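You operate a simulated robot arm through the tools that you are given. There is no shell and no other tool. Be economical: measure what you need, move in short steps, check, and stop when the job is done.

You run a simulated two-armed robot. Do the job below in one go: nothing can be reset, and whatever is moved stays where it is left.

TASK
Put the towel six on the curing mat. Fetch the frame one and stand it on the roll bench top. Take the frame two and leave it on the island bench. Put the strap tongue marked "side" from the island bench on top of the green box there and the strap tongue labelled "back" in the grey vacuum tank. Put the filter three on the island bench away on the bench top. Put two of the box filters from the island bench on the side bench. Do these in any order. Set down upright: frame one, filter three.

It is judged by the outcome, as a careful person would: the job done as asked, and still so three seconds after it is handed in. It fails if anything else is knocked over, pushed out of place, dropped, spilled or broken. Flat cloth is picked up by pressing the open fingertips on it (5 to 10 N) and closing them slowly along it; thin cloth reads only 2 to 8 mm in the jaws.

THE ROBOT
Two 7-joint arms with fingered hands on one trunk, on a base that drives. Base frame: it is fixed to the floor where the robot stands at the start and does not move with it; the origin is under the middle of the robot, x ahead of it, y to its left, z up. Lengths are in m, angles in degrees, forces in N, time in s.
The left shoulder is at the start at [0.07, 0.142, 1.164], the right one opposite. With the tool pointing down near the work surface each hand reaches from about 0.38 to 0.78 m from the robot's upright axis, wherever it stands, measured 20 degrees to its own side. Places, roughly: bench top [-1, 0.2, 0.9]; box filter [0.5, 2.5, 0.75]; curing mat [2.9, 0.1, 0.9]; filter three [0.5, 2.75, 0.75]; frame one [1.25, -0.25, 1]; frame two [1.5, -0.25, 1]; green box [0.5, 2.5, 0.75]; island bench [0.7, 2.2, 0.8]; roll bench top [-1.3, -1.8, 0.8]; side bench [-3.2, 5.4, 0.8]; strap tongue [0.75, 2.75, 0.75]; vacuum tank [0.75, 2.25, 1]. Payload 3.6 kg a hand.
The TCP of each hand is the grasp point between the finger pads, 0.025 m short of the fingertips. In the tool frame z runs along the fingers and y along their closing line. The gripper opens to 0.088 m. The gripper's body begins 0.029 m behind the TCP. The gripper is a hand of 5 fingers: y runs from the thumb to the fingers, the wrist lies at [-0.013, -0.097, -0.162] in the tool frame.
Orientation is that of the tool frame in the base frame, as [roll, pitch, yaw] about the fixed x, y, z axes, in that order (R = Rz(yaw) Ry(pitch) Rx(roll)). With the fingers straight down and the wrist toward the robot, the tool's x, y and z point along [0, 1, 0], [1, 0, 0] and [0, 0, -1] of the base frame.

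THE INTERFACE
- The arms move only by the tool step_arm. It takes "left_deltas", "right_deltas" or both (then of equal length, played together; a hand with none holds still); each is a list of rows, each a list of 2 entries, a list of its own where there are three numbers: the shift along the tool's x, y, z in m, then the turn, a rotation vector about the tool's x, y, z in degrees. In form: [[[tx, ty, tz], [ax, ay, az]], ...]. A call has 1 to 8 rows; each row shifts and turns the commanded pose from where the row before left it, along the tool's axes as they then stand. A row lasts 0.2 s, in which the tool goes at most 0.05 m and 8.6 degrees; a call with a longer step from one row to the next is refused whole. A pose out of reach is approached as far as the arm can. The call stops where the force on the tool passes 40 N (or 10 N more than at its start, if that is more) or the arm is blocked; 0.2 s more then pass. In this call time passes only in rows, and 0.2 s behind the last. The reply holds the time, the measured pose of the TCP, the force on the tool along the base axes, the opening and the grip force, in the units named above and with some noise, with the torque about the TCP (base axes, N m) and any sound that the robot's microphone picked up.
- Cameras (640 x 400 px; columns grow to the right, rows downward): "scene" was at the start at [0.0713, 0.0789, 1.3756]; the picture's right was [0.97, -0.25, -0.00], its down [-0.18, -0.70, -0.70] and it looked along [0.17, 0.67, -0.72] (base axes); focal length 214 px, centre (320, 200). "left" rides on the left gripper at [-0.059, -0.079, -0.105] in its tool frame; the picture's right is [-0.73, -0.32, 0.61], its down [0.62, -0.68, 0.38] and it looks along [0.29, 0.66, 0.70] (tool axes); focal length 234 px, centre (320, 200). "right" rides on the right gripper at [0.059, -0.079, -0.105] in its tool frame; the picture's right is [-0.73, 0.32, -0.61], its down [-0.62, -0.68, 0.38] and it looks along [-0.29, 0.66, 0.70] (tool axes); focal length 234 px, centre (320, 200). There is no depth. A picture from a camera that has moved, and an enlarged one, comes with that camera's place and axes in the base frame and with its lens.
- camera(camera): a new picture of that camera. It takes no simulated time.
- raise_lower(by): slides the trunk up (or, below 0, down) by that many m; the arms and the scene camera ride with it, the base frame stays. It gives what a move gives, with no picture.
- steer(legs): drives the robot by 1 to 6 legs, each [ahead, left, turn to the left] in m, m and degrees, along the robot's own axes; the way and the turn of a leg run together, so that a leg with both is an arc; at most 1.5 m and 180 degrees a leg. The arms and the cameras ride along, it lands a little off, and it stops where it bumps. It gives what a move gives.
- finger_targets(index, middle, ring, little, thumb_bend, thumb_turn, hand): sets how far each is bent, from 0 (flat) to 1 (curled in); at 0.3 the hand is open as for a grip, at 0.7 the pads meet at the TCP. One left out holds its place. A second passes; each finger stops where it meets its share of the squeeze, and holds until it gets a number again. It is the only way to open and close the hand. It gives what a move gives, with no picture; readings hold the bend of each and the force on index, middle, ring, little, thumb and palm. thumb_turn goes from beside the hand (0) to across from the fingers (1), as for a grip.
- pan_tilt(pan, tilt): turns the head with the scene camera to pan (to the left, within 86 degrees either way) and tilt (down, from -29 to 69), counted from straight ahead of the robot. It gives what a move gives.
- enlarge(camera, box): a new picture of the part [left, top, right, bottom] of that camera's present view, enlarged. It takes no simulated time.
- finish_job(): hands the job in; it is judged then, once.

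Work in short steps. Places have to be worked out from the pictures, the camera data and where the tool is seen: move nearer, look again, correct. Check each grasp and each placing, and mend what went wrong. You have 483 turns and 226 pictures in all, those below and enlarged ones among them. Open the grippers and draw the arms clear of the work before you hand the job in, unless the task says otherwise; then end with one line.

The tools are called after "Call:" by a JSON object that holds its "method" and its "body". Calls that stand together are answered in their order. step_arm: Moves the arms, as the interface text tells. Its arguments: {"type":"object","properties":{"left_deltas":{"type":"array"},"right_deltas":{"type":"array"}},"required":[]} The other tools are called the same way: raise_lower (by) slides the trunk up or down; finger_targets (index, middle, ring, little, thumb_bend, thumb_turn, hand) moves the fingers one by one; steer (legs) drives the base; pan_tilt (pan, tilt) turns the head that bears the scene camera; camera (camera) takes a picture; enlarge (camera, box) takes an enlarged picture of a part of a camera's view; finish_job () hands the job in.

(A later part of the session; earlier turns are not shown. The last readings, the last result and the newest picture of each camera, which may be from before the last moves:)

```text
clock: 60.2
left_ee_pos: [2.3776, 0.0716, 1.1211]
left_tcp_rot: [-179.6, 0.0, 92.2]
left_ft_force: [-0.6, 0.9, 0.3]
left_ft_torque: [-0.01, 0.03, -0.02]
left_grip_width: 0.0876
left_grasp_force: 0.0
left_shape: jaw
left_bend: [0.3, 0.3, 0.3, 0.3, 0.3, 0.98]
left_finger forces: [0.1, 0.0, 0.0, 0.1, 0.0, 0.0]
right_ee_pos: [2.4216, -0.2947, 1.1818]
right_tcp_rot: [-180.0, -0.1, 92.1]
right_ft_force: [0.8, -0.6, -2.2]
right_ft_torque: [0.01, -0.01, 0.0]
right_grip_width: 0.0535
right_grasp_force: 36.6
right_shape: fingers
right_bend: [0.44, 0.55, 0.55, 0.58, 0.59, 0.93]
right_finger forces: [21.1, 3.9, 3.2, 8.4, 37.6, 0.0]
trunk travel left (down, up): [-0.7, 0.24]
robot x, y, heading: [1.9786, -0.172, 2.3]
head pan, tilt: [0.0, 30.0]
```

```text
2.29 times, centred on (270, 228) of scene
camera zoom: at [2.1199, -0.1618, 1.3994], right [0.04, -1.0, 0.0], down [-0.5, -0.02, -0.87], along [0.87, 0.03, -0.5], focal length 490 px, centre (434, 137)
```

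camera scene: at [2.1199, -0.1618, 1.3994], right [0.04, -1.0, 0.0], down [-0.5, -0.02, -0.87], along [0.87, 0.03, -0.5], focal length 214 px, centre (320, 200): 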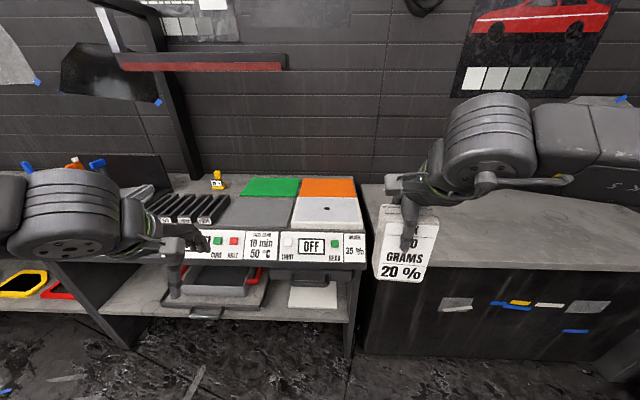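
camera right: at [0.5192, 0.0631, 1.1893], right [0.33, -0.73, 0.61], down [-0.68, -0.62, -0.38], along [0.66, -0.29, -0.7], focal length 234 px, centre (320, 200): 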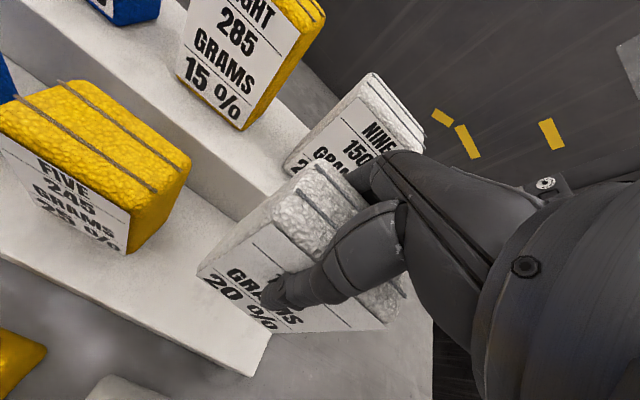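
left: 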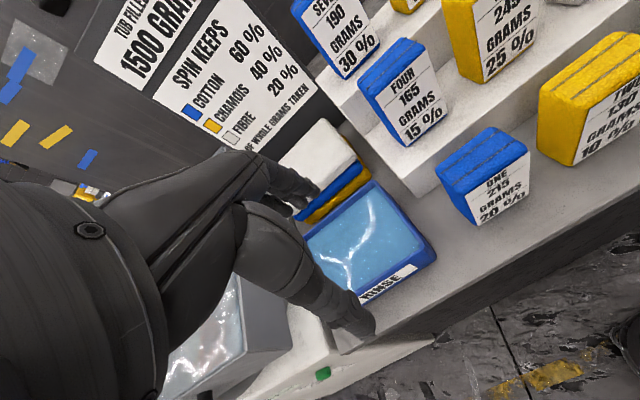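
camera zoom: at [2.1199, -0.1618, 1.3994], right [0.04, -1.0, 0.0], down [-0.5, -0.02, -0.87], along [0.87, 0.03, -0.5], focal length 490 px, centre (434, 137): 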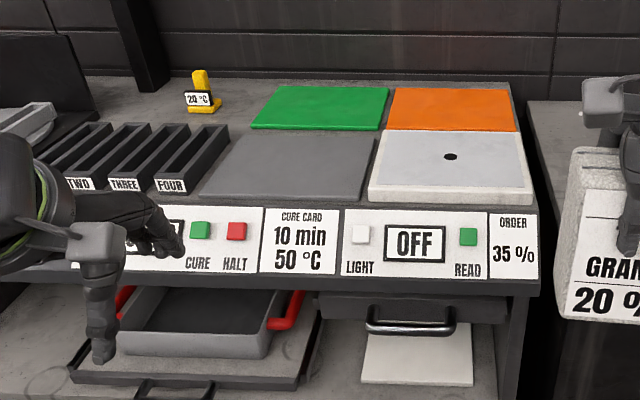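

The dark mat (x 2.76–2.99, y 0–0.25) is the curing mat. I drive so the right hand can reach it.

Call:
{"method": "steer", "body": {"legs": [[0, 0.38, -2], [0.22, 0, 0]]}}

Call:
{"method": "pan_tilt", "body": {"pan": 0, "tilt": 40}}

Call:
{"method": "camera", "body": {"camera": "scene"}}

```text
clock: 63.9
left_ee_pos: [2.5976, 0.4541, 1.1221]
left_tcp_rot: [-179.7, -0.1, 90.9]
left_ft_force: [-1.0, 0.0, 0.7]
left_ft_torque: [0.04, 0.0, 0.0]
left_grip_width: 0.0877
left_grasp_force: 0.2
left_shape: jaw
left_bend: [0.3, 0.3, 0.3, 0.3, 0.3, 0.98]
left_finger forces: [0.0, 0.1, 0.0, 0.0, 0.0, 0.0]
right_ee_pos: [2.6335, 0.0861, 1.182]
right_tcp_rot: [-180.0, 0.0, 90.7]
right_ft_force: [-0.1, 0.2, -2.7]
right_ft_torque: [0.01, 0.03, 0.02]
right_grip_width: 0.0531
right_grasp_force: 36.6
right_shape: fingers
right_bend: [0.44, 0.55, 0.55, 0.58, 0.59, 0.93]
right_finger forces: [21.1, 3.8, 3.2, 8.3, 37.7, 0.1]
trunk travel left (down, up): [-0.7, 0.24]
robot x, y, heading: [2.1905, 0.2214, 0.6]
head pan, tilt: [0.0, 30.0]
```

```text
clock: 64.7
left_ee_pos: [2.598, 0.4533, 1.1218]
left_tcp_rot: [-179.6, -0.1, 91.0]
left_ft_force: [-0.3, 0.2, 0.4]
left_ft_torque: [-0.01, -0.04, 0.03]
left_grip_width: 0.0879
left_grasp_force: 0.2
left_shape: jaw
left_bend: [0.3, 0.3, 0.3, 0.3, 0.3, 0.98]
left_finger forces: [0.0, 0.0, 0.1, 0.0, 0.1, 0.1]
right_ee_pos: [2.6351, 0.0845, 1.1811]
right_tcp_rot: [-179.8, 0.0, 90.8]
right_ft_force: [-0.2, -1.0, -2.2]
right_ft_torque: [0.0, -0.01, 0.0]
right_grip_width: 0.0535
right_grasp_force: 36.6
right_shape: fingers
right_bend: [0.44, 0.55, 0.55, 0.58, 0.59, 0.93]
right_finger forces: [21.2, 3.8, 3.2, 8.3, 37.7, 0.0]
trunk travel left (down, up): [-0.7, 0.24]
robot x, y, heading: [2.1944, 0.223, 0.6]
head pan, tilt: [0.0, 40.0]
```

```text
200 pictures are left
camera scene: at [2.3308, 0.225, 1.384], right [0.01, -1.0, 0.0], down [-0.64, -0.01, -0.77], along [0.77, 0.01, -0.64], focal length 214 px, centre (320, 200)
```

scene: 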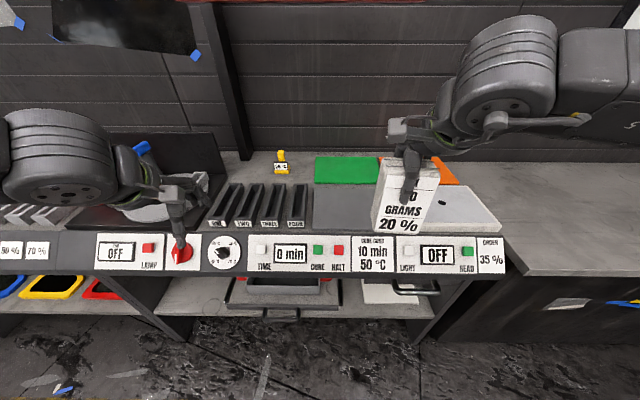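

I carry the towel over the mat's middle and start down.

Call:
{"method": "step_arm", "body": {"right_deltas": [[[0.01, 0.048, 0], [0, 0, 0]], [[0.01, 0.048, 0], [0, 0, 0]], [[0.01, 0.048, 0], [0, 0, 0]], [[0, 0.048, 0], [0, 0, 0]], [[0, 0.04, 0.02], [0, 0, 0]], [[0, 0, 0.04], [0, 0, 0]], [[0, 0, 0.04], [0, 0, 0]]]}}

Call:
{"method": "camera", "body": {"camera": "scene"}}

Call:
{"method": "camera", "body": {"camera": "right"}}

```text
clock: 66.3
left_ee_pos: [2.5999, 0.4515, 1.1212]
left_tcp_rot: [-179.6, -0.1, 90.9]
left_ft_force: [-0.7, -1.2, -0.4]
left_ft_torque: [0.0, 0.01, 0.02]
left_grip_width: 0.088
left_grasp_force: 0.1
left_shape: jaw
left_bend: [0.3, 0.3, 0.3, 0.3, 0.3, 0.98]
left_finger forces: [0.1, 0.0, 0.1, 0.0, 0.1, 0.1]
right_ee_pos: [2.8638, 0.1216, 1.0821]
right_tcp_rot: [-179.8, -0.1, 90.8]
right_ft_force: [0.0, 0.3, -2.8]
right_ft_torque: [0.01, 0.01, -0.01]
right_grip_width: 0.0532
right_grasp_force: 36.8
right_shape: fingers
right_bend: [0.44, 0.55, 0.55, 0.58, 0.59, 0.93]
right_finger forces: [21.2, 3.6, 3.1, 8.0, 36.8, 0.0]
trunk travel left (down, up): [-0.7, 0.24]
robot x, y, heading: [2.1948, 0.2215, 0.5]
head pan, tilt: [0.0, 40.0]
```

```text
199 pictures are left
camera scene: at [2.3313, 0.2244, 1.384], right [0.01, -1.0, 0.0], down [-0.64, -0.01, -0.77], along [0.77, 0.01, -0.64], focal length 214 px, centre (320, 200)
```

scene: 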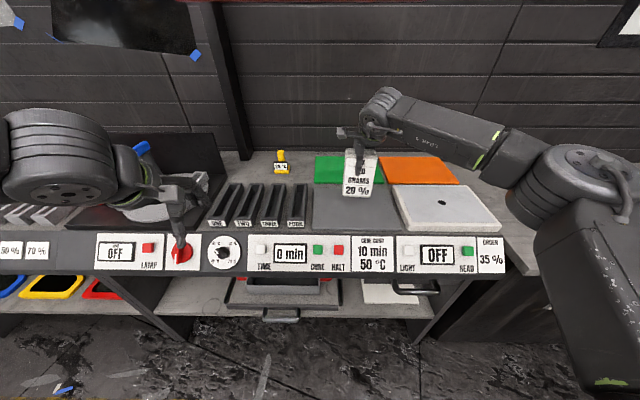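

```text
198 pictures are left
camera right: at [2.7857, 0.1779, 1.1878], right [0.33, -0.72, 0.61], down [-0.67, -0.63, -0.38], along [0.66, -0.28, -0.7], focal length 234 px, centre (320, 200)
```

right: 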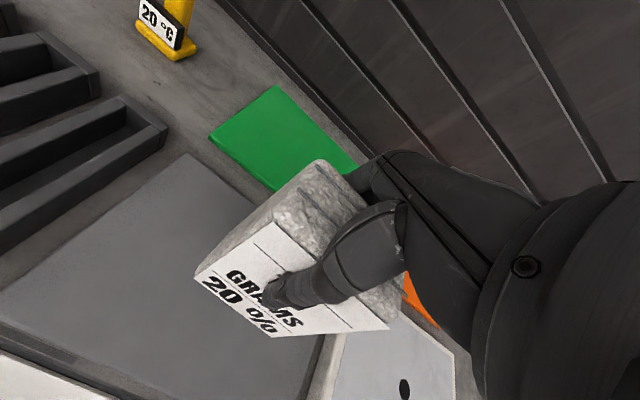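

Centred above the mat. I lower gently until contact.

Call:
{"method": "step_arm", "body": {"right_deltas": [[[0, 0, 0.03], [0, 0, 0]], [[0, 0, 0.02], [0, 0, 0]], [[0, 0, 0.01], [0, 0, 0]], [[0, 0, 0.01], [0, 0, 0]]]}}

Call:
{"method": "enlarge", "body": {"camera": "scene", "box": [280, 120, 440, 220]}}

```text
clock: 67.3
left_ee_pos: [2.5923, 0.4535, 1.1255]
left_tcp_rot: [-180.0, 0.0, 90.9]
left_ft_force: [-0.1, 0.1, -0.3]
left_ft_torque: [-0.02, -0.01, 0.02]
left_grip_width: 0.0877
left_grasp_force: 0.0
left_shape: jaw
left_bend: [0.3, 0.3, 0.3, 0.3, 0.3, 0.98]
left_finger forces: [0.0, 0.0, 0.0, 0.1, 0.1, 0.1]
right_ee_pos: [2.8608, 0.1205, 1.0203]
right_tcp_rot: [179.3, 0.0, 90.9]
right_ft_force: [-0.9, 0.1, 31.4]
right_ft_torque: [-0.37, -0.62, 0.0]
right_grip_width: 0.0536
right_grasp_force: 45.9
right_shape: fingers
right_bend: [0.44, 0.54, 0.54, 0.58, 0.59, 0.93]
right_finger forces: [26.5, 5.0, 4.1, 10.7, 45.8, 0.0]
trunk travel left (down, up): [-0.7, 0.24]
robot x, y, heading: [2.1937, 0.2229, 1.0]
head pan, tilt: [0.0, 40.0]
```

```text
4.00 times, centred on (360, 170) of scene
camera zoom: at [2.3221, 0.2263, 1.3856], right [0.01, -1.0, 0.0], down [-0.64, -0.01, -0.77], along [0.77, 0.01, -0.64], focal length 858 px, centre (160, 320)
```

zoom: 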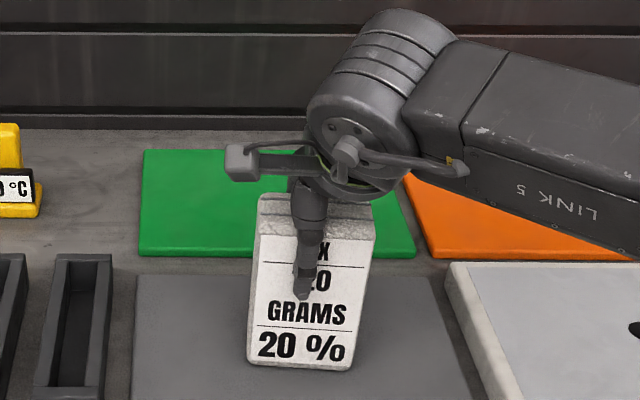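

Contact on the mat (31 N). I ease up a few mm and open the hand.

Call:
{"method": "step_arm", "body": {"right_deltas": [[[0, 0, -0.007], [0, 0, 0]]]}}

Call:
{"method": "finger_targets", "body": {"hand": "right", "index": 0.25, "middle": 0.25, "ring": 0.25, "little": 0.25, "thumb_bend": 0.25}}

Call:
{"method": "step_arm", "body": {"right_deltas": [[[0, 0, -0.02], [0, 0, 0]], [[0, 0, -0.04], [0, 0, 0]], [[0, 0, -0.04], [0, 0, 0]], [[0, 0, -0.04], [0, 0, 0]]]}}

Call:
{"method": "camera", "body": {"camera": "scene"}}

```text
clock: 67.7
left_ee_pos: [2.5957, 0.4548, 1.123]
left_tcp_rot: [-179.8, 0.0, 90.9]
left_ft_force: [0.1, -1.5, -0.2]
left_ft_torque: [-0.02, 0.02, 0.02]
left_grip_width: 0.0874
left_grasp_force: 0.0
left_shape: jaw
left_bend: [0.3, 0.3, 0.3, 0.3, 0.3, 0.98]
left_finger forces: [0.1, 0.1, 0.0, 0.0, 0.0, 0.1]
right_ee_pos: [2.8638, 0.1195, 1.0221]
right_tcp_rot: [179.9, -0.1, 90.9]
right_ft_force: [-1.1, 3.1, 17.8]
right_ft_torque: [-0.2, -0.34, 0.03]
right_grip_width: 0.0533
right_grasp_force: 41.7
right_shape: fingers
right_bend: [0.44, 0.55, 0.55, 0.58, 0.59, 0.93]
right_finger forces: [24.7, 4.2, 3.4, 9.3, 42.6, 0.1]
trunk travel left (down, up): [-0.7, 0.24]
robot x, y, heading: [2.1956, 0.225, 0.6]
head pan, tilt: [0.0, 40.0]
```

```text
clock: 68.7
left_ee_pos: [2.5979, 0.4541, 1.1208]
left_tcp_rot: [-179.7, -0.1, 90.9]
left_ft_force: [-0.9, 0.5, 0.2]
left_ft_torque: [-0.03, -0.01, 0.0]
left_grip_width: 0.0878
left_grasp_force: 0.0
left_shape: jaw
left_bend: [0.3, 0.3, 0.3, 0.3, 0.3, 0.98]
left_finger forces: [0.0, 0.1, 0.0, 0.0, 0.0, 0.0]
right_ee_pos: [2.8656, 0.1189, 1.0185]
right_tcp_rot: [-179.9, 0.0, 90.8]
right_ft_force: [-0.3, -0.5, 0.9]
right_ft_torque: [0.0, -0.01, 0.0]
right_grip_width: 0.0959
right_grasp_force: 2.0
right_shape: fingers
right_bend: [0.25, 0.25, 0.25, 0.25, 0.25, 0.97]
right_finger forces: [1.6, 0.0, 0.0, 0.0, 2.1, 0.0]
trunk travel left (down, up): [-0.7, 0.24]
robot x, y, heading: [2.1931, 0.2219, 0.7]
head pan, tilt: [0.0, 40.0]
```

```text
clock: 69.7
left_ee_pos: [2.5979, 0.4538, 1.1226]
left_tcp_rot: [-179.7, -0.1, 90.9]
left_ft_force: [0.3, 0.2, 0.4]
left_ft_torque: [-0.02, 0.0, 0.0]
left_grip_width: 0.0877
left_grasp_force: 0.1
left_shape: jaw
left_bend: [0.3, 0.3, 0.3, 0.3, 0.3, 0.98]
left_finger forces: [0.0, 0.0, 0.0, 0.1, 0.0, 0.1]
right_ee_pos: [2.8642, 0.1233, 1.1582]
right_tcp_rot: [-179.9, 0.0, 90.7]
right_ft_force: [0.6, -0.2, 0.9]
right_ft_torque: [0.0, 0.02, 0.0]
right_grip_width: 0.0949
right_grasp_force: 0.0
right_shape: fingers
right_bend: [0.25, 0.25, 0.25, 0.25, 0.25, 0.97]
right_finger forces: [0.1, 0.0, 0.0, 0.0, 0.0, 0.1]
trunk travel left (down, up): [-0.7, 0.24]
robot x, y, heading: [2.1945, 0.2189, 0.5]
head pan, tilt: [0.0, 40.0]
```

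```text
196 pictures are left
camera scene: at [2.3289, 0.2259, 1.3842], right [0.01, -1.0, 0.0], down [-0.64, -0.01, -0.77], along [0.77, 0.01, -0.64], focal length 214 px, centre (320, 200)
```

scene: 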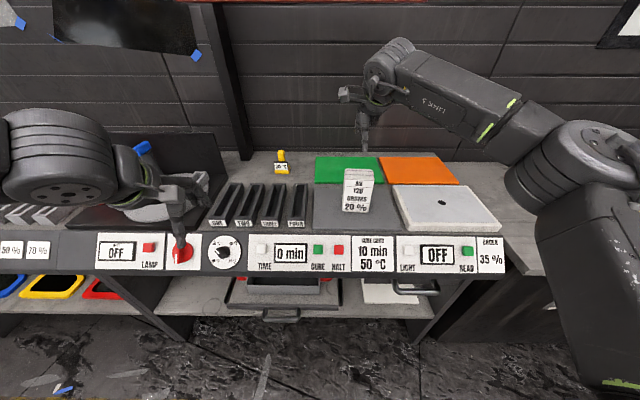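

Towel six stands on the curing mat. I retract the right hand and turn to the frames.

Call:
{"method": "step_arm", "body": {"right_deltas": [[[0, -0.048, 0], [0, 0, 0]], [[0, -0.048, 0], [0, 0, 0]], [[0, -0.048, 0], [0, 0, 0]], [[0, -0.048, 0], [0, 0, 0]], [[-0.02, -0.045, 0], [0, 0, 0]], [[-0.03, -0.03, 0], [0, 0, 0]]]}}

Call:
{"method": "steer", "body": {"legs": [[-0.17, 0, 0], [0, -0.4, 0], [0, 0, 179]]}}

Call:
{"method": "pan_tilt", "body": {"pan": 0, "tilt": 35}}

Call:
{"method": "camera", "body": {"camera": "scene"}}

```text
clock: 71.1
left_ee_pos: [2.5966, 0.4512, 1.123]
left_tcp_rot: [-179.7, -0.2, 90.9]
left_ft_force: [0.0, -0.1, 0.0]
left_ft_torque: [-0.01, -0.01, 0.01]
left_grip_width: 0.0879
left_grasp_force: 0.1
left_shape: jaw
left_bend: [0.3, 0.3, 0.3, 0.3, 0.3, 0.98]
left_finger forces: [0.0, 0.0, 0.0, 0.0, 0.0, 0.0]
right_ee_pos: [2.597, 0.0646, 1.157]
right_tcp_rot: [180.0, -0.2, 90.8]
right_ft_force: [0.0, 0.2, 0.3]
right_ft_torque: [-0.01, -0.03, -0.03]
right_grip_width: 0.0946
right_grasp_force: 0.1
right_shape: fingers
right_bend: [0.25, 0.25, 0.25, 0.25, 0.25, 0.97]
right_finger forces: [0.0, 0.1, 0.0, 0.1, 0.0, 0.0]
trunk travel left (down, up): [-0.7, 0.24]
robot x, y, heading: [2.1912, 0.2247, 0.7]
head pan, tilt: [0.0, 40.0]
```

```text
clock: 81.7
left_ee_pos: [1.5955, -0.3554, 1.1223]
left_tcp_rot: [-179.6, -0.1, -97.8]
left_ft_force: [-0.5, 0.3, -0.6]
left_ft_torque: [0.0, 0.05, -0.01]
left_grip_width: 0.0878
left_grasp_force: 0.1
left_shape: jaw
left_bend: [0.3, 0.3, 0.3, 0.3, 0.3, 0.98]
left_finger forces: [0.0, 0.0, 0.0, 0.0, 0.0, 0.0]
right_ee_pos: [1.6521, 0.0281, 1.1573]
right_tcp_rot: [-179.9, 0.0, -97.8]
right_ft_force: [-0.4, 0.4, 0.0]
right_ft_torque: [-0.02, 0.05, -0.02]
right_grip_width: 0.0945
right_grasp_force: 0.0
right_shape: fingers
right_bend: [0.25, 0.25, 0.25, 0.25, 0.25, 0.97]
right_finger forces: [0.0, 0.0, 0.0, 0.0, 0.1, 0.1]
trunk travel left (down, up): [-0.7, 0.24]
robot x, y, heading: [2.0296, -0.1873, 171.9]
head pan, tilt: [0.0, 40.0]
```

```text
clock: 82.3
left_ee_pos: [1.595, -0.3556, 1.1228]
left_tcp_rot: [-179.7, 0.0, -97.6]
left_ft_force: [-0.2, -0.1, 0.0]
left_ft_torque: [0.01, 0.01, 0.01]
left_grip_width: 0.0879
left_grasp_force: 0.0
left_shape: jaw
left_bend: [0.3, 0.3, 0.3, 0.3, 0.3, 0.98]
left_finger forces: [0.0, 0.1, 0.0, 0.0, 0.0, 0.0]
right_ee_pos: [1.6532, 0.0276, 1.1564]
right_tcp_rot: [-179.9, -0.2, -97.8]
right_ft_force: [-0.1, 0.1, 0.0]
right_ft_torque: [0.01, 0.02, -0.02]
right_grip_width: 0.0944
right_grasp_force: 0.1
right_shape: fingers
right_bend: [0.25, 0.25, 0.25, 0.25, 0.25, 0.97]
right_finger forces: [0.1, 0.1, 0.0, 0.0, 0.0, 0.1]
trunk travel left (down, up): [-0.7, 0.24]
robot x, y, heading: [2.0299, -0.1916, 172.2]
head pan, tilt: [0.0, 35.0]
```

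```text
195 pictures are left
camera scene: at [1.8946, -0.168, 1.3917], right [0.14, 0.99, 0.0], down [0.57, -0.08, -0.82], along [-0.81, 0.11, -0.57], focal length 214 px, centre (320, 200)
```

scene: 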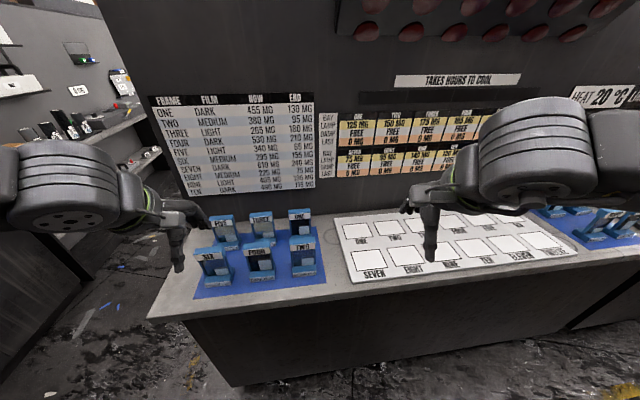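

Call:
{"method": "enlarge", "body": {"camera": "scene", "box": [180, 190, 340, 300]}}

```text
3.64 times, centred on (260, 245) of scene
camera zoom: at [1.8946, -0.168, 1.3917], right [0.14, 0.99, 0.0], down [0.57, -0.08, -0.82], along [-0.81, 0.11, -0.57], focal length 780 px, centre (538, 36)
```

zoom: 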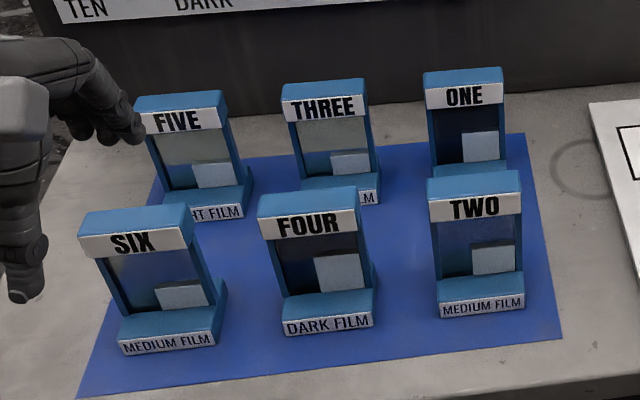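

Frame two is front right, frame one behind it. I square up to 180° and shift right a bit, then triangulate.

Call:
{"method": "steer", "body": {"legs": [[0, -0.12, 7.8]]}}

Call:
{"method": "pan_tilt", "body": {"pan": 0, "tilt": 45}}

Call:
{"method": "camera", "body": {"camera": "scene"}}

Call:
{"method": "camera", "body": {"camera": "left"}}

```text
clock: 83.6
left_ee_pos: [1.63, -0.2912, 1.1207]
left_tcp_rot: [-179.6, -0.1, -90.2]
left_ft_force: [-1.2, 0.1, 0.6]
left_ft_torque: [0.0, -0.01, -0.01]
left_grip_width: 0.0878
left_grasp_force: 0.0
left_shape: jaw
left_bend: [0.3, 0.3, 0.3, 0.3, 0.3, 0.98]
left_finger forces: [0.0, 0.1, 0.0, 0.1, 0.0, 0.0]
right_ee_pos: [1.6369, 0.0961, 1.1566]
right_tcp_rot: [-179.8, -0.1, -90.2]
right_ft_force: [0.3, -0.4, 0.5]
right_ft_torque: [-0.01, 0.0, 0.01]
right_grip_width: 0.0943
right_grasp_force: 0.1
right_shape: fingers
right_bend: [0.25, 0.25, 0.25, 0.25, 0.25, 0.97]
right_finger forces: [0.0, 0.1, 0.0, 0.0, 0.0, 0.0]
trunk travel left (down, up): [-0.7, 0.24]
robot x, y, heading: [2.041, -0.0647, 179.9]
head pan, tilt: [0.0, 35.0]
```

```text
clock: 84.3
left_ee_pos: [1.6301, -0.288, 1.1211]
left_tcp_rot: [-179.8, -0.1, -90.0]
left_ft_force: [-0.1, -0.1, -0.1]
left_ft_torque: [0.03, 0.02, -0.01]
left_grip_width: 0.088
left_grasp_force: 0.0
left_shape: jaw
left_bend: [0.3, 0.3, 0.3, 0.3, 0.3, 0.98]
left_finger forces: [0.0, 0.0, 0.0, 0.0, 0.1, 0.0]
right_ee_pos: [1.6357, 0.0976, 1.1577]
right_tcp_rot: [-180.0, -0.2, -90.2]
right_ft_force: [-0.5, 0.0, 0.7]
right_ft_torque: [-0.02, -0.01, 0.0]
right_grip_width: 0.0946
right_grasp_force: 0.0
right_shape: fingers
right_bend: [0.25, 0.25, 0.25, 0.25, 0.25, 0.97]
right_finger forces: [0.1, 0.0, 0.1, 0.0, 0.1, 0.0]
trunk travel left (down, up): [-0.7, 0.24]
robot x, y, heading: [2.0378, -0.0665, 179.6]
head pan, tilt: [0.0, 45.0]
```

```text
193 pictures are left
camera scene: at [1.9086, -0.0645, 1.3769], right [0.0, 1.0, 0.0], down [0.71, 0.0, -0.71], along [-0.71, 0.0, -0.71], focal length 214 px, centre (320, 200)
```

scene: 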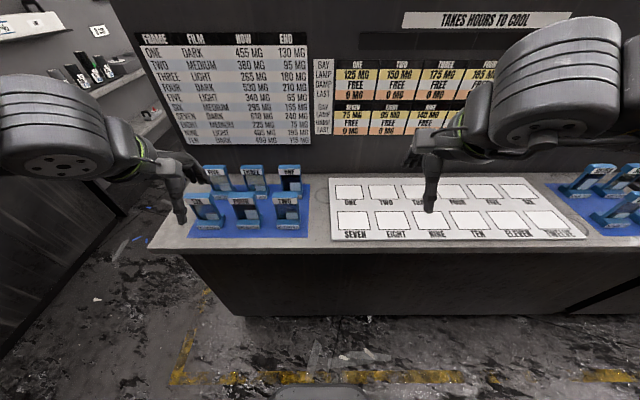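

```text
192 pictures are left
camera left: at [1.7083, -0.232, 1.2272], right [0.33, 0.72, -0.61], down [0.68, -0.63, -0.38], along [-0.65, -0.29, -0.7], focal length 234 px, centre (320, 200)
```

left: 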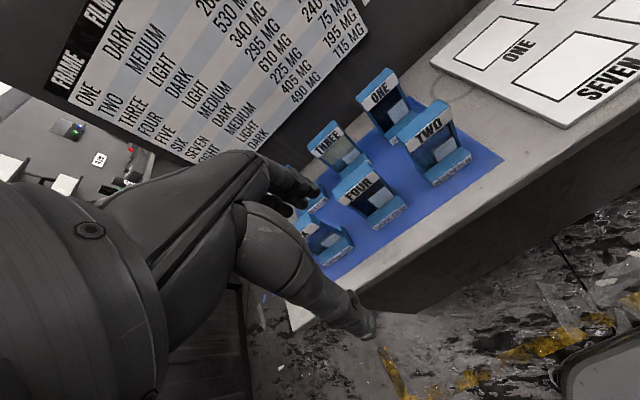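

I enlarge both for corner measurement.

Call:
{"method": "enlarge", "body": {"camera": "scene", "box": [190, 150, 318, 240]}}

Call:
{"method": "enlarge", "body": {"camera": "left", "box": [300, 50, 520, 200]}}

```text
4.44 times, centred on (254, 195) of scene
camera zoom: at [1.9086, -0.0645, 1.3769], right [0.0, 1.0, 0.0], down [0.71, 0.0, -0.71], along [-0.71, 0.0, -0.71], focal length 953 px, centre (613, 222)
```

zoom: 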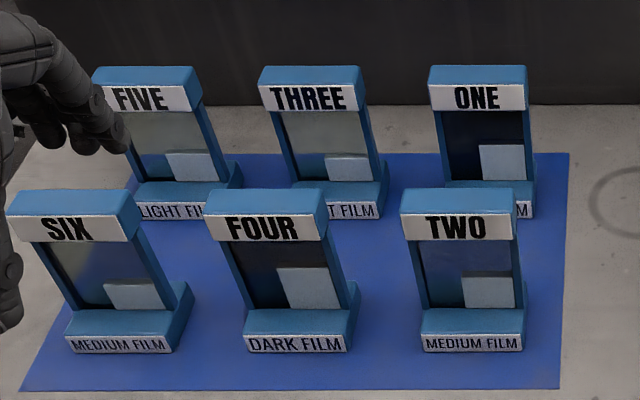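

```text
2.67 times, centred on (410, 125) of left
camera zoom: at [1.7083, -0.232, 1.2272], right [0.33, 0.72, -0.61], down [0.68, -0.63, -0.38], along [-0.65, -0.29, -0.7], focal length 624 px, centre (80, 400)
```

zoom: 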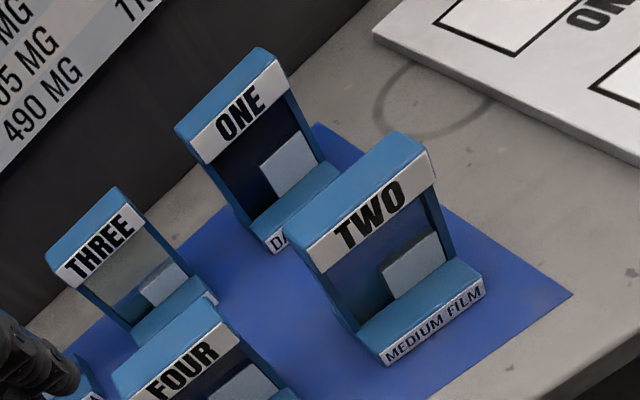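

Frame two: centre (1.479, -0.159), top z≈0.965, ~26 mm thick, 68 mm wide. I bring the left hand over it.

Call:
{"method": "step_arm", "body": {"left_deltas": [[[-0.035, 0.035, 0], [0, 0, 0]], [[-0.035, 0.035, 0], [0, 0, 0]], [[-0.035, 0.035, 0], [0, 0, 0]], [[-0.026, 0.03, 0.02], [0, 0, 0]], [[0, 0.016, 0.045], [0, 0, 0]], [[0, 0, 0.035], [0, 0, 0]]]}}

Call:
{"method": "camera", "body": {"camera": "left"}}

Call:
{"method": "enlarge", "body": {"camera": "scene", "box": [190, 110, 370, 240]}}

```text
clock: 85.7
left_ee_pos: [1.4814, -0.1625, 1.0188]
left_tcp_rot: [-179.7, 0.0, -90.1]
left_ft_force: [0.4, 0.3, -0.3]
left_ft_torque: [-0.02, 0.0, 0.02]
left_grip_width: 0.0879
left_grasp_force: 0.2
left_shape: jaw
left_bend: [0.3, 0.3, 0.3, 0.3, 0.3, 0.98]
left_finger forces: [0.1, 0.0, 0.0, 0.0, 0.0, 0.1]
left hand out of reach, approached as far as the arm can: row 6
right_ee_pos: [1.6355, 0.096, 1.157]
right_tcp_rot: [-179.9, 0.0, -90.1]
right_ft_force: [-0.1, -0.3, 0.4]
right_ft_torque: [0.02, -0.01, 0.03]
right_grip_width: 0.0949
right_grasp_force: 0.0
right_shape: fingers
right_bend: [0.25, 0.25, 0.25, 0.25, 0.25, 0.97]
right_finger forces: [0.1, 0.0, 0.1, 0.1, 0.0, 0.0]
trunk travel left (down, up): [-0.7, 0.24]
robot x, y, heading: [2.0364, -0.0626, 179.6]
head pan, tilt: [0.0, 45.0]
```

```text
189 pictures are left
camera left: at [1.5596, -0.105, 1.1239], right [0.33, 0.73, -0.61], down [0.68, -0.63, -0.38], along [-0.65, -0.29, -0.7], focal length 234 px, centre (320, 200)
```

left: 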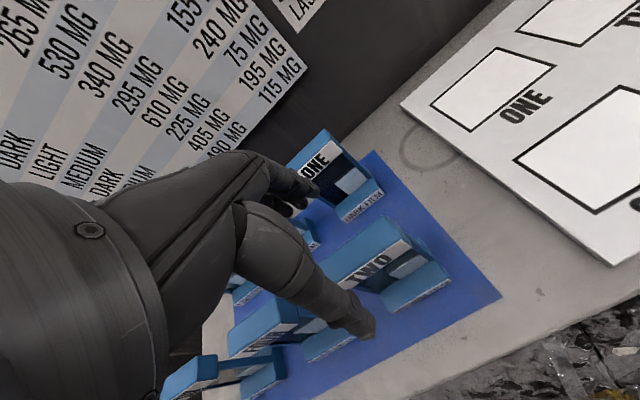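

```text
3.08 times, centred on (280, 175) of scene
camera zoom: at [1.9084, -0.0658, 1.3769], right [0.0, 1.0, 0.0], down [0.71, 0.0, -0.71], along [-0.71, 0.0, -0.71], focal length 660 px, centre (443, 277)
```

zoom: 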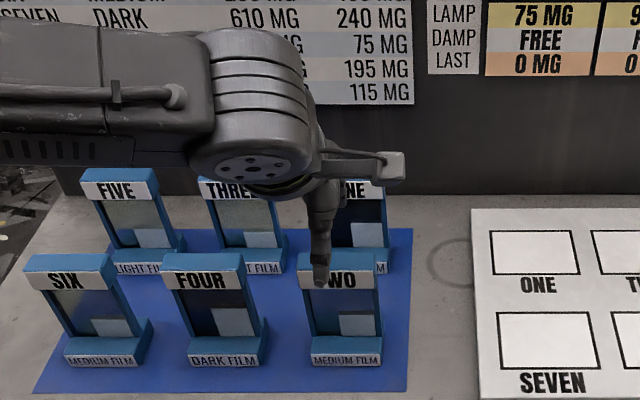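

Alignment is right, but the arm is at its reach limit; I lower the trunk by 0.07 instead, straight down.

Call:
{"method": "raise_lower", "body": {"by": -0.045}}

Call:
{"method": "raise_lower", "body": {"by": -0.025}}

Call:
{"method": "camera", "body": {"camera": "left"}}

```text
clock: 86.6
left_ee_pos: [1.4827, -0.1614, 0.9754]
left_tcp_rot: [-179.7, 0.0, -90.2]
left_ft_force: [0.8, 0.0, 0.2]
left_ft_torque: [0.0, -0.03, 0.04]
left_grip_width: 0.088
left_grasp_force: 0.0
left_shape: jaw
left_bend: [0.3, 0.3, 0.3, 0.3, 0.3, 0.98]
left_finger forces: [0.0, 0.0, 0.0, 0.0, 0.1, 0.0]
right_ee_pos: [1.6364, 0.0971, 1.1117]
right_tcp_rot: [-179.9, 0.0, -90.1]
right_ft_force: [0.3, -0.3, -0.6]
right_ft_torque: [0.02, -0.05, 0.02]
right_grip_width: 0.0947
right_grasp_force: 0.2
right_shape: fingers
right_bend: [0.25, 0.25, 0.25, 0.25, 0.25, 0.97]
right_finger forces: [0.0, 0.0, 0.1, 0.1, 0.0, 0.0]
trunk travel left (down, up): [-0.655, 0.285]
robot x, y, heading: [2.0394, -0.0635, 179.5]
head pan, tilt: [0.0, 45.0]
```

```text
clock: 87.3
left_ee_pos: [1.482, -0.1624, 0.9495]
left_tcp_rot: [-179.7, 0.0, -90.2]
left_ft_force: [0.3, -0.6, 0.0]
left_ft_torque: [0.01, -0.02, 0.03]
left_grip_width: 0.0878
left_grasp_force: 0.1
left_shape: jaw
left_bend: [0.3, 0.3, 0.3, 0.3, 0.3, 0.98]
left_finger forces: [0.1, 0.0, 0.0, 0.1, 0.0, 0.0]
right_ee_pos: [1.6368, 0.0972, 1.0872]
right_tcp_rot: [-180.0, 0.0, -90.2]
right_ft_force: [0.3, 0.0, 0.8]
right_ft_torque: [-0.02, 0.0, -0.01]
right_grip_width: 0.0944
right_grasp_force: 0.1
right_shape: fingers
right_bend: [0.25, 0.25, 0.25, 0.25, 0.25, 0.97]
right_finger forces: [0.0, 0.0, 0.0, 0.1, 0.0, 0.0]
trunk travel left (down, up): [-0.63, 0.31]
robot x, y, heading: [2.0388, -0.0666, 179.8]
head pan, tilt: [0.0, 45.0]
```

```text
187 pictures are left
camera left: at [1.5602, -0.1047, 1.0544], right [0.33, 0.72, -0.61], down [0.68, -0.63, -0.38], along [-0.65, -0.29, -0.7], focal length 234 px, centre (320, 200)
```

left: 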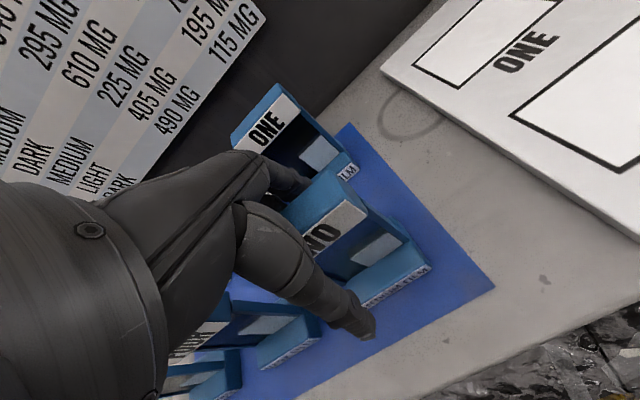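

The frame is between thumb and fingers. I close the left hand.

Call:
{"method": "finger_targets", "body": {"hand": "left", "index": 0.62, "middle": 0.62, "ring": 0.62, "little": 0.62, "thumb_bend": 0.62}}

Call:
{"method": "camera", "body": {"camera": "left"}}

```text
clock: 88.3
left_ee_pos: [1.4815, -0.1614, 0.9496]
left_tcp_rot: [-179.7, -0.1, -90.3]
left_ft_force: [-0.6, -0.9, 0.0]
left_ft_torque: [0.02, -0.01, 0.0]
left_grip_width: 0.0158
left_grasp_force: 0.0
left_shape: fingers
left_bend: [0.62, 0.62, 0.62, 0.62, 0.62, 0.98]
left_finger forces: [0.0, 0.1, 0.0, 0.1, 0.0, 0.0]
right_ee_pos: [1.6356, 0.0962, 1.087]
right_tcp_rot: [-180.0, 0.1, -90.2]
right_ft_force: [-0.4, -0.8, 0.8]
right_ft_torque: [0.01, 0.01, 0.0]
right_grip_width: 0.0947
right_grasp_force: 0.1
right_shape: fingers
right_bend: [0.25, 0.25, 0.25, 0.25, 0.25, 0.97]
right_finger forces: [0.0, 0.0, 0.1, 0.1, 0.0, 0.1]
trunk travel left (down, up): [-0.63, 0.31]
robot x, y, heading: [2.0382, -0.0627, 179.6]
head pan, tilt: [0.0, 45.0]
```

```text
186 pictures are left
camera left: at [1.56, -0.1046, 1.0544], right [0.33, 0.72, -0.61], down [0.68, -0.63, -0.38], along [-0.65, -0.29, -0.7], focal length 234 px, centre (320, 200)
```

left: 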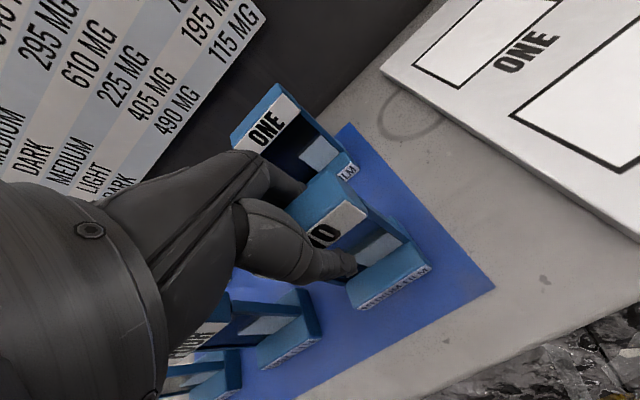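

The hand closed to 16 mm with no contact, so the frame is lower or offset. I look from the head.

Call:
{"method": "enlarge", "body": {"camera": "scene", "box": [190, 130, 350, 240]}}

Call:
{"method": "camera", "body": {"camera": "right"}}

```text
3.64 times, centred on (270, 185) of scene
camera zoom: at [1.9086, -0.0653, 1.3069], right [0.0, 1.0, 0.0], down [0.71, 0.0, -0.71], along [-0.71, 0.0, -0.71], focal length 780 px, centre (502, 254)
```

zoom: 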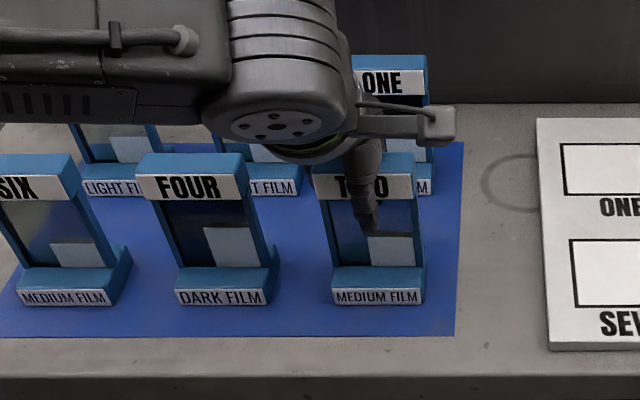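

```text
184 pictures are left
camera right: at [1.7155, 0.0373, 1.1923], right [-0.32, 0.73, 0.61], down [0.68, 0.62, -0.38], along [-0.65, 0.29, -0.7], focal length 234 px, centre (320, 200)
```

right: 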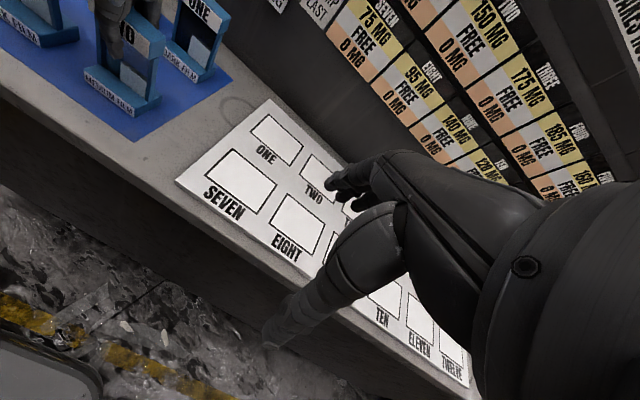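

Call:
{"method": "enlarge", "body": {"camera": "right", "box": [60, 0, 240, 120]}}

Call:
{"method": "enlarge", "body": {"camera": "left", "box": [220, 120, 460, 290]}}

```text
3.33 times, centred on (150, 60) of right
camera zoom: at [1.7155, 0.0373, 1.1923], right [-0.32, 0.73, 0.61], down [0.68, 0.62, -0.38], along [-0.65, 0.29, -0.7], focal length 781 px, centre (887, 667)
```

zoom: 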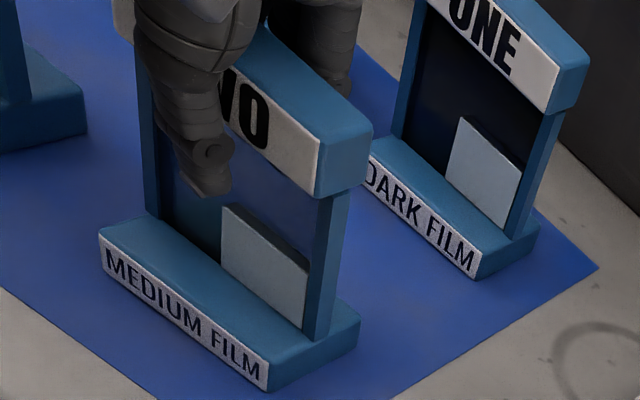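

```text
2.35 times, centred on (340, 205) of left
camera zoom: at [1.56, -0.1046, 1.0544], right [0.33, 0.72, -0.61], down [0.68, -0.63, -0.38], along [-0.65, -0.29, -0.7], focal length 551 px, centre (273, 188)
```

zoom: 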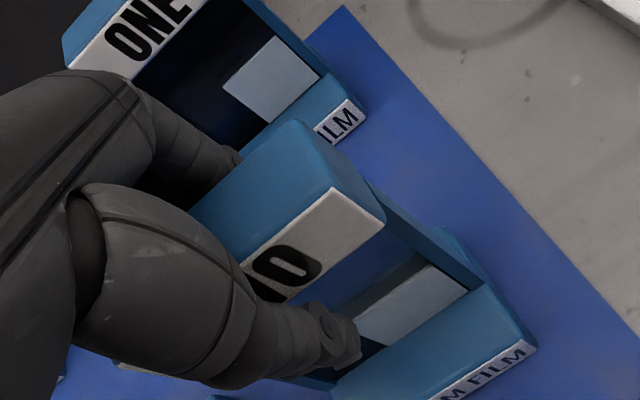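

The frame is between thumb and fingers, just not yet touched. I close further.

Call:
{"method": "finger_targets", "body": {"hand": "left", "index": 0.72, "middle": 0.72, "ring": 0.72, "little": 0.72, "thumb_bend": 0.68}}

Call:
{"method": "enlarge", "body": {"camera": "left", "box": [220, 120, 460, 290]}}

```text
clock: 89.3
left_ee_pos: [1.483, -0.1629, 0.949]
left_tcp_rot: [-179.7, -0.1, -90.2]
left_ft_force: [0.5, -0.6, 1.0]
left_ft_torque: [0.1, 0.0, 0.01]
left_grip_width: 0.0058
left_grasp_force: 5.3
left_shape: fingers
left_bend: [0.71, 0.71, 0.71, 0.72, 0.65, 0.96]
left_finger forces: [3.0, 1.5, 0.9, 1.5, 4.8, 0.1]
right_ee_pos: [1.6356, 0.0982, 1.0864]
right_tcp_rot: [-179.9, 0.0, -90.2]
right_ft_force: [0.5, -0.4, 0.6]
right_ft_torque: [-0.01, -0.03, -0.01]
right_grip_width: 0.0946
right_grasp_force: 0.1
right_shape: fingers
right_bend: [0.25, 0.25, 0.25, 0.25, 0.25, 0.97]
right_finger forces: [0.0, 0.0, 0.0, 0.0, 0.0, 0.1]
trunk travel left (down, up): [-0.63, 0.31]
robot x, y, heading: [2.0427, -0.0681, 179.6]
head pan, tilt: [0.0, 45.0]
```

```text
2.35 times, centred on (340, 205) of left
camera zoom: at [1.5597, -0.1046, 1.0542], right [0.33, 0.72, -0.61], down [0.68, -0.63, -0.38], along [-0.65, -0.29, -0.7], focal length 551 px, centre (273, 188)
```

zoom: 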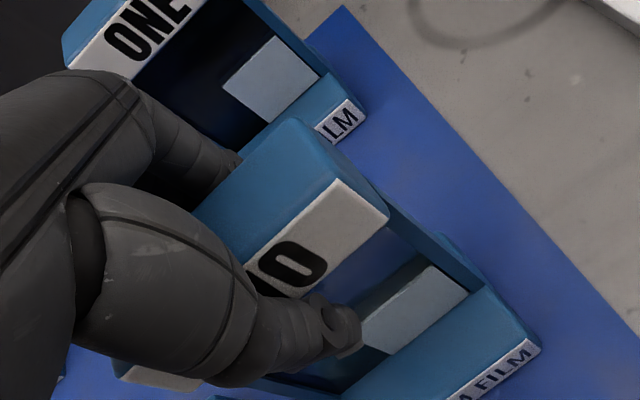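

They grip the film below the bar; better to hold the bar itself. I open slightly, rise 15 mm and close again.

Call:
{"method": "finger_targets", "body": {"hand": "left", "index": 0.45, "middle": 0.45, "ring": 0.45, "little": 0.45, "thumb_bend": 0.45}}

Call:
{"method": "raise_lower", "body": {"by": 0.015}}

Call:
{"method": "finger_targets", "body": {"hand": "left", "index": 0.68, "middle": 0.68, "ring": 0.68, "little": 0.68, "thumb_bend": 0.66}}

Call:
{"method": "enlarge", "body": {"camera": "left", "box": [220, 120, 460, 290]}}

```text
clock: 90.3
left_ee_pos: [1.4812, -0.1619, 0.9497]
left_tcp_rot: [-179.8, -0.1, -90.2]
left_ft_force: [0.2, -0.5, -0.1]
left_ft_torque: [0.02, -0.03, 0.03]
left_grip_width: 0.0523
left_grasp_force: 0.0
left_shape: fingers
left_bend: [0.45, 0.45, 0.45, 0.45, 0.45, 0.97]
left_finger forces: [0.0, 0.0, 0.1, 0.0, 0.0, 0.1]
right_ee_pos: [1.6353, 0.0976, 1.088]
right_tcp_rot: [-179.9, -0.1, -90.2]
right_ft_force: [-0.3, -0.1, 0.0]
right_ft_torque: [-0.02, 0.02, -0.05]
right_grip_width: 0.0945
right_grasp_force: 0.0
right_shape: fingers
right_bend: [0.25, 0.25, 0.25, 0.25, 0.25, 0.97]
right_finger forces: [0.1, 0.1, 0.0, 0.0, 0.1, 0.0]
trunk travel left (down, up): [-0.63, 0.31]
robot x, y, heading: [2.0375, -0.065, 179.7]
head pan, tilt: [0.0, 45.0]
```

```text
clock: 90.9
left_ee_pos: [1.4821, -0.1622, 0.9645]
left_tcp_rot: [-179.7, -0.2, -90.2]
left_ft_force: [0.9, 0.7, 0.2]
left_ft_torque: [-0.01, 0.03, 0.0]
left_grip_width: 0.0521
left_grasp_force: 0.0
left_shape: fingers
left_bend: [0.45, 0.45, 0.45, 0.45, 0.45, 0.97]
left_finger forces: [0.1, 0.0, 0.0, 0.0, 0.1, 0.1]
right_ee_pos: [1.6364, 0.0976, 1.1006]
right_tcp_rot: [-180.0, 0.0, -90.2]
right_ft_force: [0.8, -0.3, 0.6]
right_ft_torque: [0.01, -0.02, 0.01]
right_grip_width: 0.0947
right_grasp_force: 0.1
right_shape: fingers
right_bend: [0.25, 0.25, 0.25, 0.25, 0.25, 0.97]
right_finger forces: [0.1, 0.1, 0.0, 0.0, 0.0, 0.0]
trunk travel left (down, up): [-0.645, 0.295]
robot x, y, heading: [2.0391, -0.0667, 179.5]
head pan, tilt: [0.0, 45.0]
```

```text
clock: 91.9
left_ee_pos: [1.4815, -0.1623, 0.9636]
left_tcp_rot: [-179.8, -0.1, -90.2]
left_ft_force: [-0.2, -0.4, 0.9]
left_ft_torque: [-0.01, -0.02, -0.05]
left_grip_width: 0.0158
left_grasp_force: 4.7
left_shape: fingers
left_bend: [0.64, 0.66, 0.66, 0.68, 0.61, 0.97]
left_finger forces: [2.6, 1.5, 1.2, 0.1, 4.8, 0.1]
right_ee_pos: [1.6371, 0.0978, 1.1025]
right_tcp_rot: [-179.9, 0.0, -90.2]
right_ft_force: [0.0, 0.6, -0.1]
right_ft_torque: [0.04, 0.01, -0.01]
right_grip_width: 0.0947
right_grasp_force: 0.1
right_shape: fingers
right_bend: [0.25, 0.25, 0.25, 0.25, 0.25, 0.97]
right_finger forces: [0.1, 0.1, 0.1, 0.1, 0.1, 0.1]
trunk travel left (down, up): [-0.645, 0.295]
robot x, y, heading: [2.0404, -0.0626, 179.7]
head pan, tilt: [0.0, 45.0]
```

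```text
2.35 times, centred on (340, 205) of left
camera zoom: at [1.5597, -0.1047, 1.0691], right [0.33, 0.72, -0.61], down [0.68, -0.63, -0.38], along [-0.65, -0.29, -0.7], focal length 551 px, centre (273, 188)
```

zoom: 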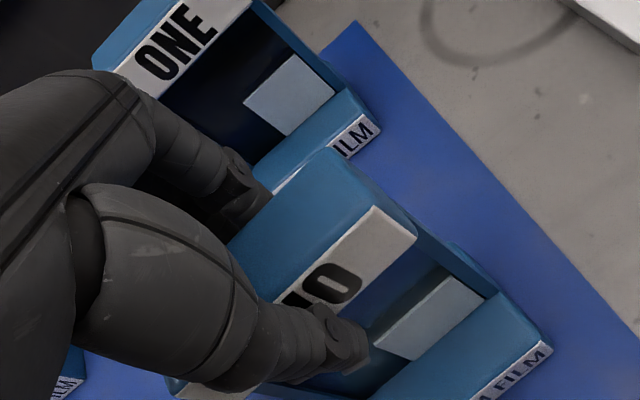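

Now it holds the bar. I tighten.

Call:
{"method": "finger_targets", "body": {"hand": "left", "index": 0.8, "middle": 0.8, "ring": 0.8, "little": 0.74, "thumb_bend": 0.73}}

Call:
{"method": "raise_lower", "body": {"by": 0.05}}

Call:
{"method": "camera", "body": {"camera": "left"}}

```text
clock: 92.9
left_ee_pos: [1.4802, -0.1627, 0.9639]
left_tcp_rot: [-179.7, 0.0, -90.2]
left_ft_force: [0.8, -0.1, -3.0]
left_ft_torque: [0.02, 0.03, 0.01]
left_grip_width: 0.0101
left_grasp_force: 24.1
left_shape: fingers
left_bend: [0.77, 0.77, 0.78, 0.74, 0.65, 0.92]
left_finger forces: [12.2, 7.2, 7.4, 0.0, 21.1, 0.1]
right_ee_pos: [1.6354, 0.0976, 1.1021]
right_tcp_rot: [-179.9, 0.0, -90.2]
right_ft_force: [0.7, 0.0, 0.6]
right_ft_torque: [0.02, -0.03, 0.03]
right_grip_width: 0.0946
right_grasp_force: 0.1
right_shape: fingers
right_bend: [0.25, 0.25, 0.25, 0.25, 0.25, 0.97]
right_finger forces: [0.0, 0.1, 0.1, 0.0, 0.0, 0.1]
trunk travel left (down, up): [-0.645, 0.295]
robot x, y, heading: [2.0388, -0.0654, 179.6]
head pan, tilt: [0.0, 45.0]
```

```text
clock: 93.8
left_ee_pos: [1.4801, -0.1626, 1.0136]
left_tcp_rot: [-179.6, -0.1, -90.1]
left_ft_force: [0.8, 0.4, -3.9]
left_ft_torque: [0.01, -0.03, -0.01]
left_grip_width: 0.0104
left_grasp_force: 24.0
left_shape: fingers
left_bend: [0.78, 0.77, 0.78, 0.74, 0.65, 0.92]
left_finger forces: [12.2, 7.0, 7.2, 0.1, 21.1, 0.0]
right_ee_pos: [1.6351, 0.096, 1.1514]
right_tcp_rot: [-179.9, 0.0, -90.2]
right_ft_force: [0.3, -0.1, 0.2]
right_ft_torque: [0.0, 0.02, -0.02]
right_grip_width: 0.0947
right_grasp_force: 0.1
right_shape: fingers
right_bend: [0.25, 0.25, 0.25, 0.25, 0.25, 0.97]
right_finger forces: [0.0, 0.0, 0.0, 0.0, 0.0, 0.1]
trunk travel left (down, up): [-0.695, 0.245]
robot x, y, heading: [2.0405, -0.0714, 179.8]
head pan, tilt: [0.0, 45.0]
```

```text
179 pictures are left
camera left: at [1.5593, -0.1047, 1.1189], right [0.33, 0.72, -0.61], down [0.68, -0.63, -0.38], along [-0.65, -0.29, -0.7], focal length 234 px, centre (320, 200)
```

left: 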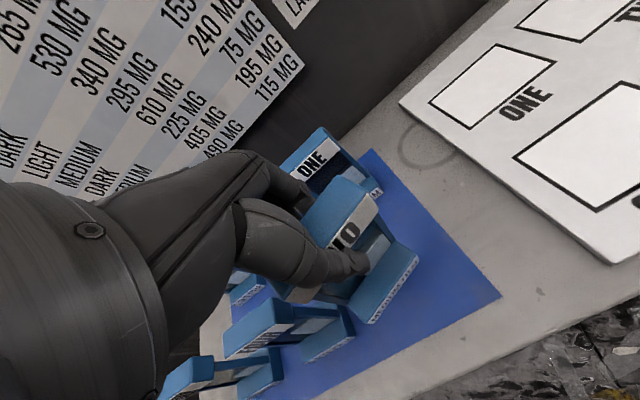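

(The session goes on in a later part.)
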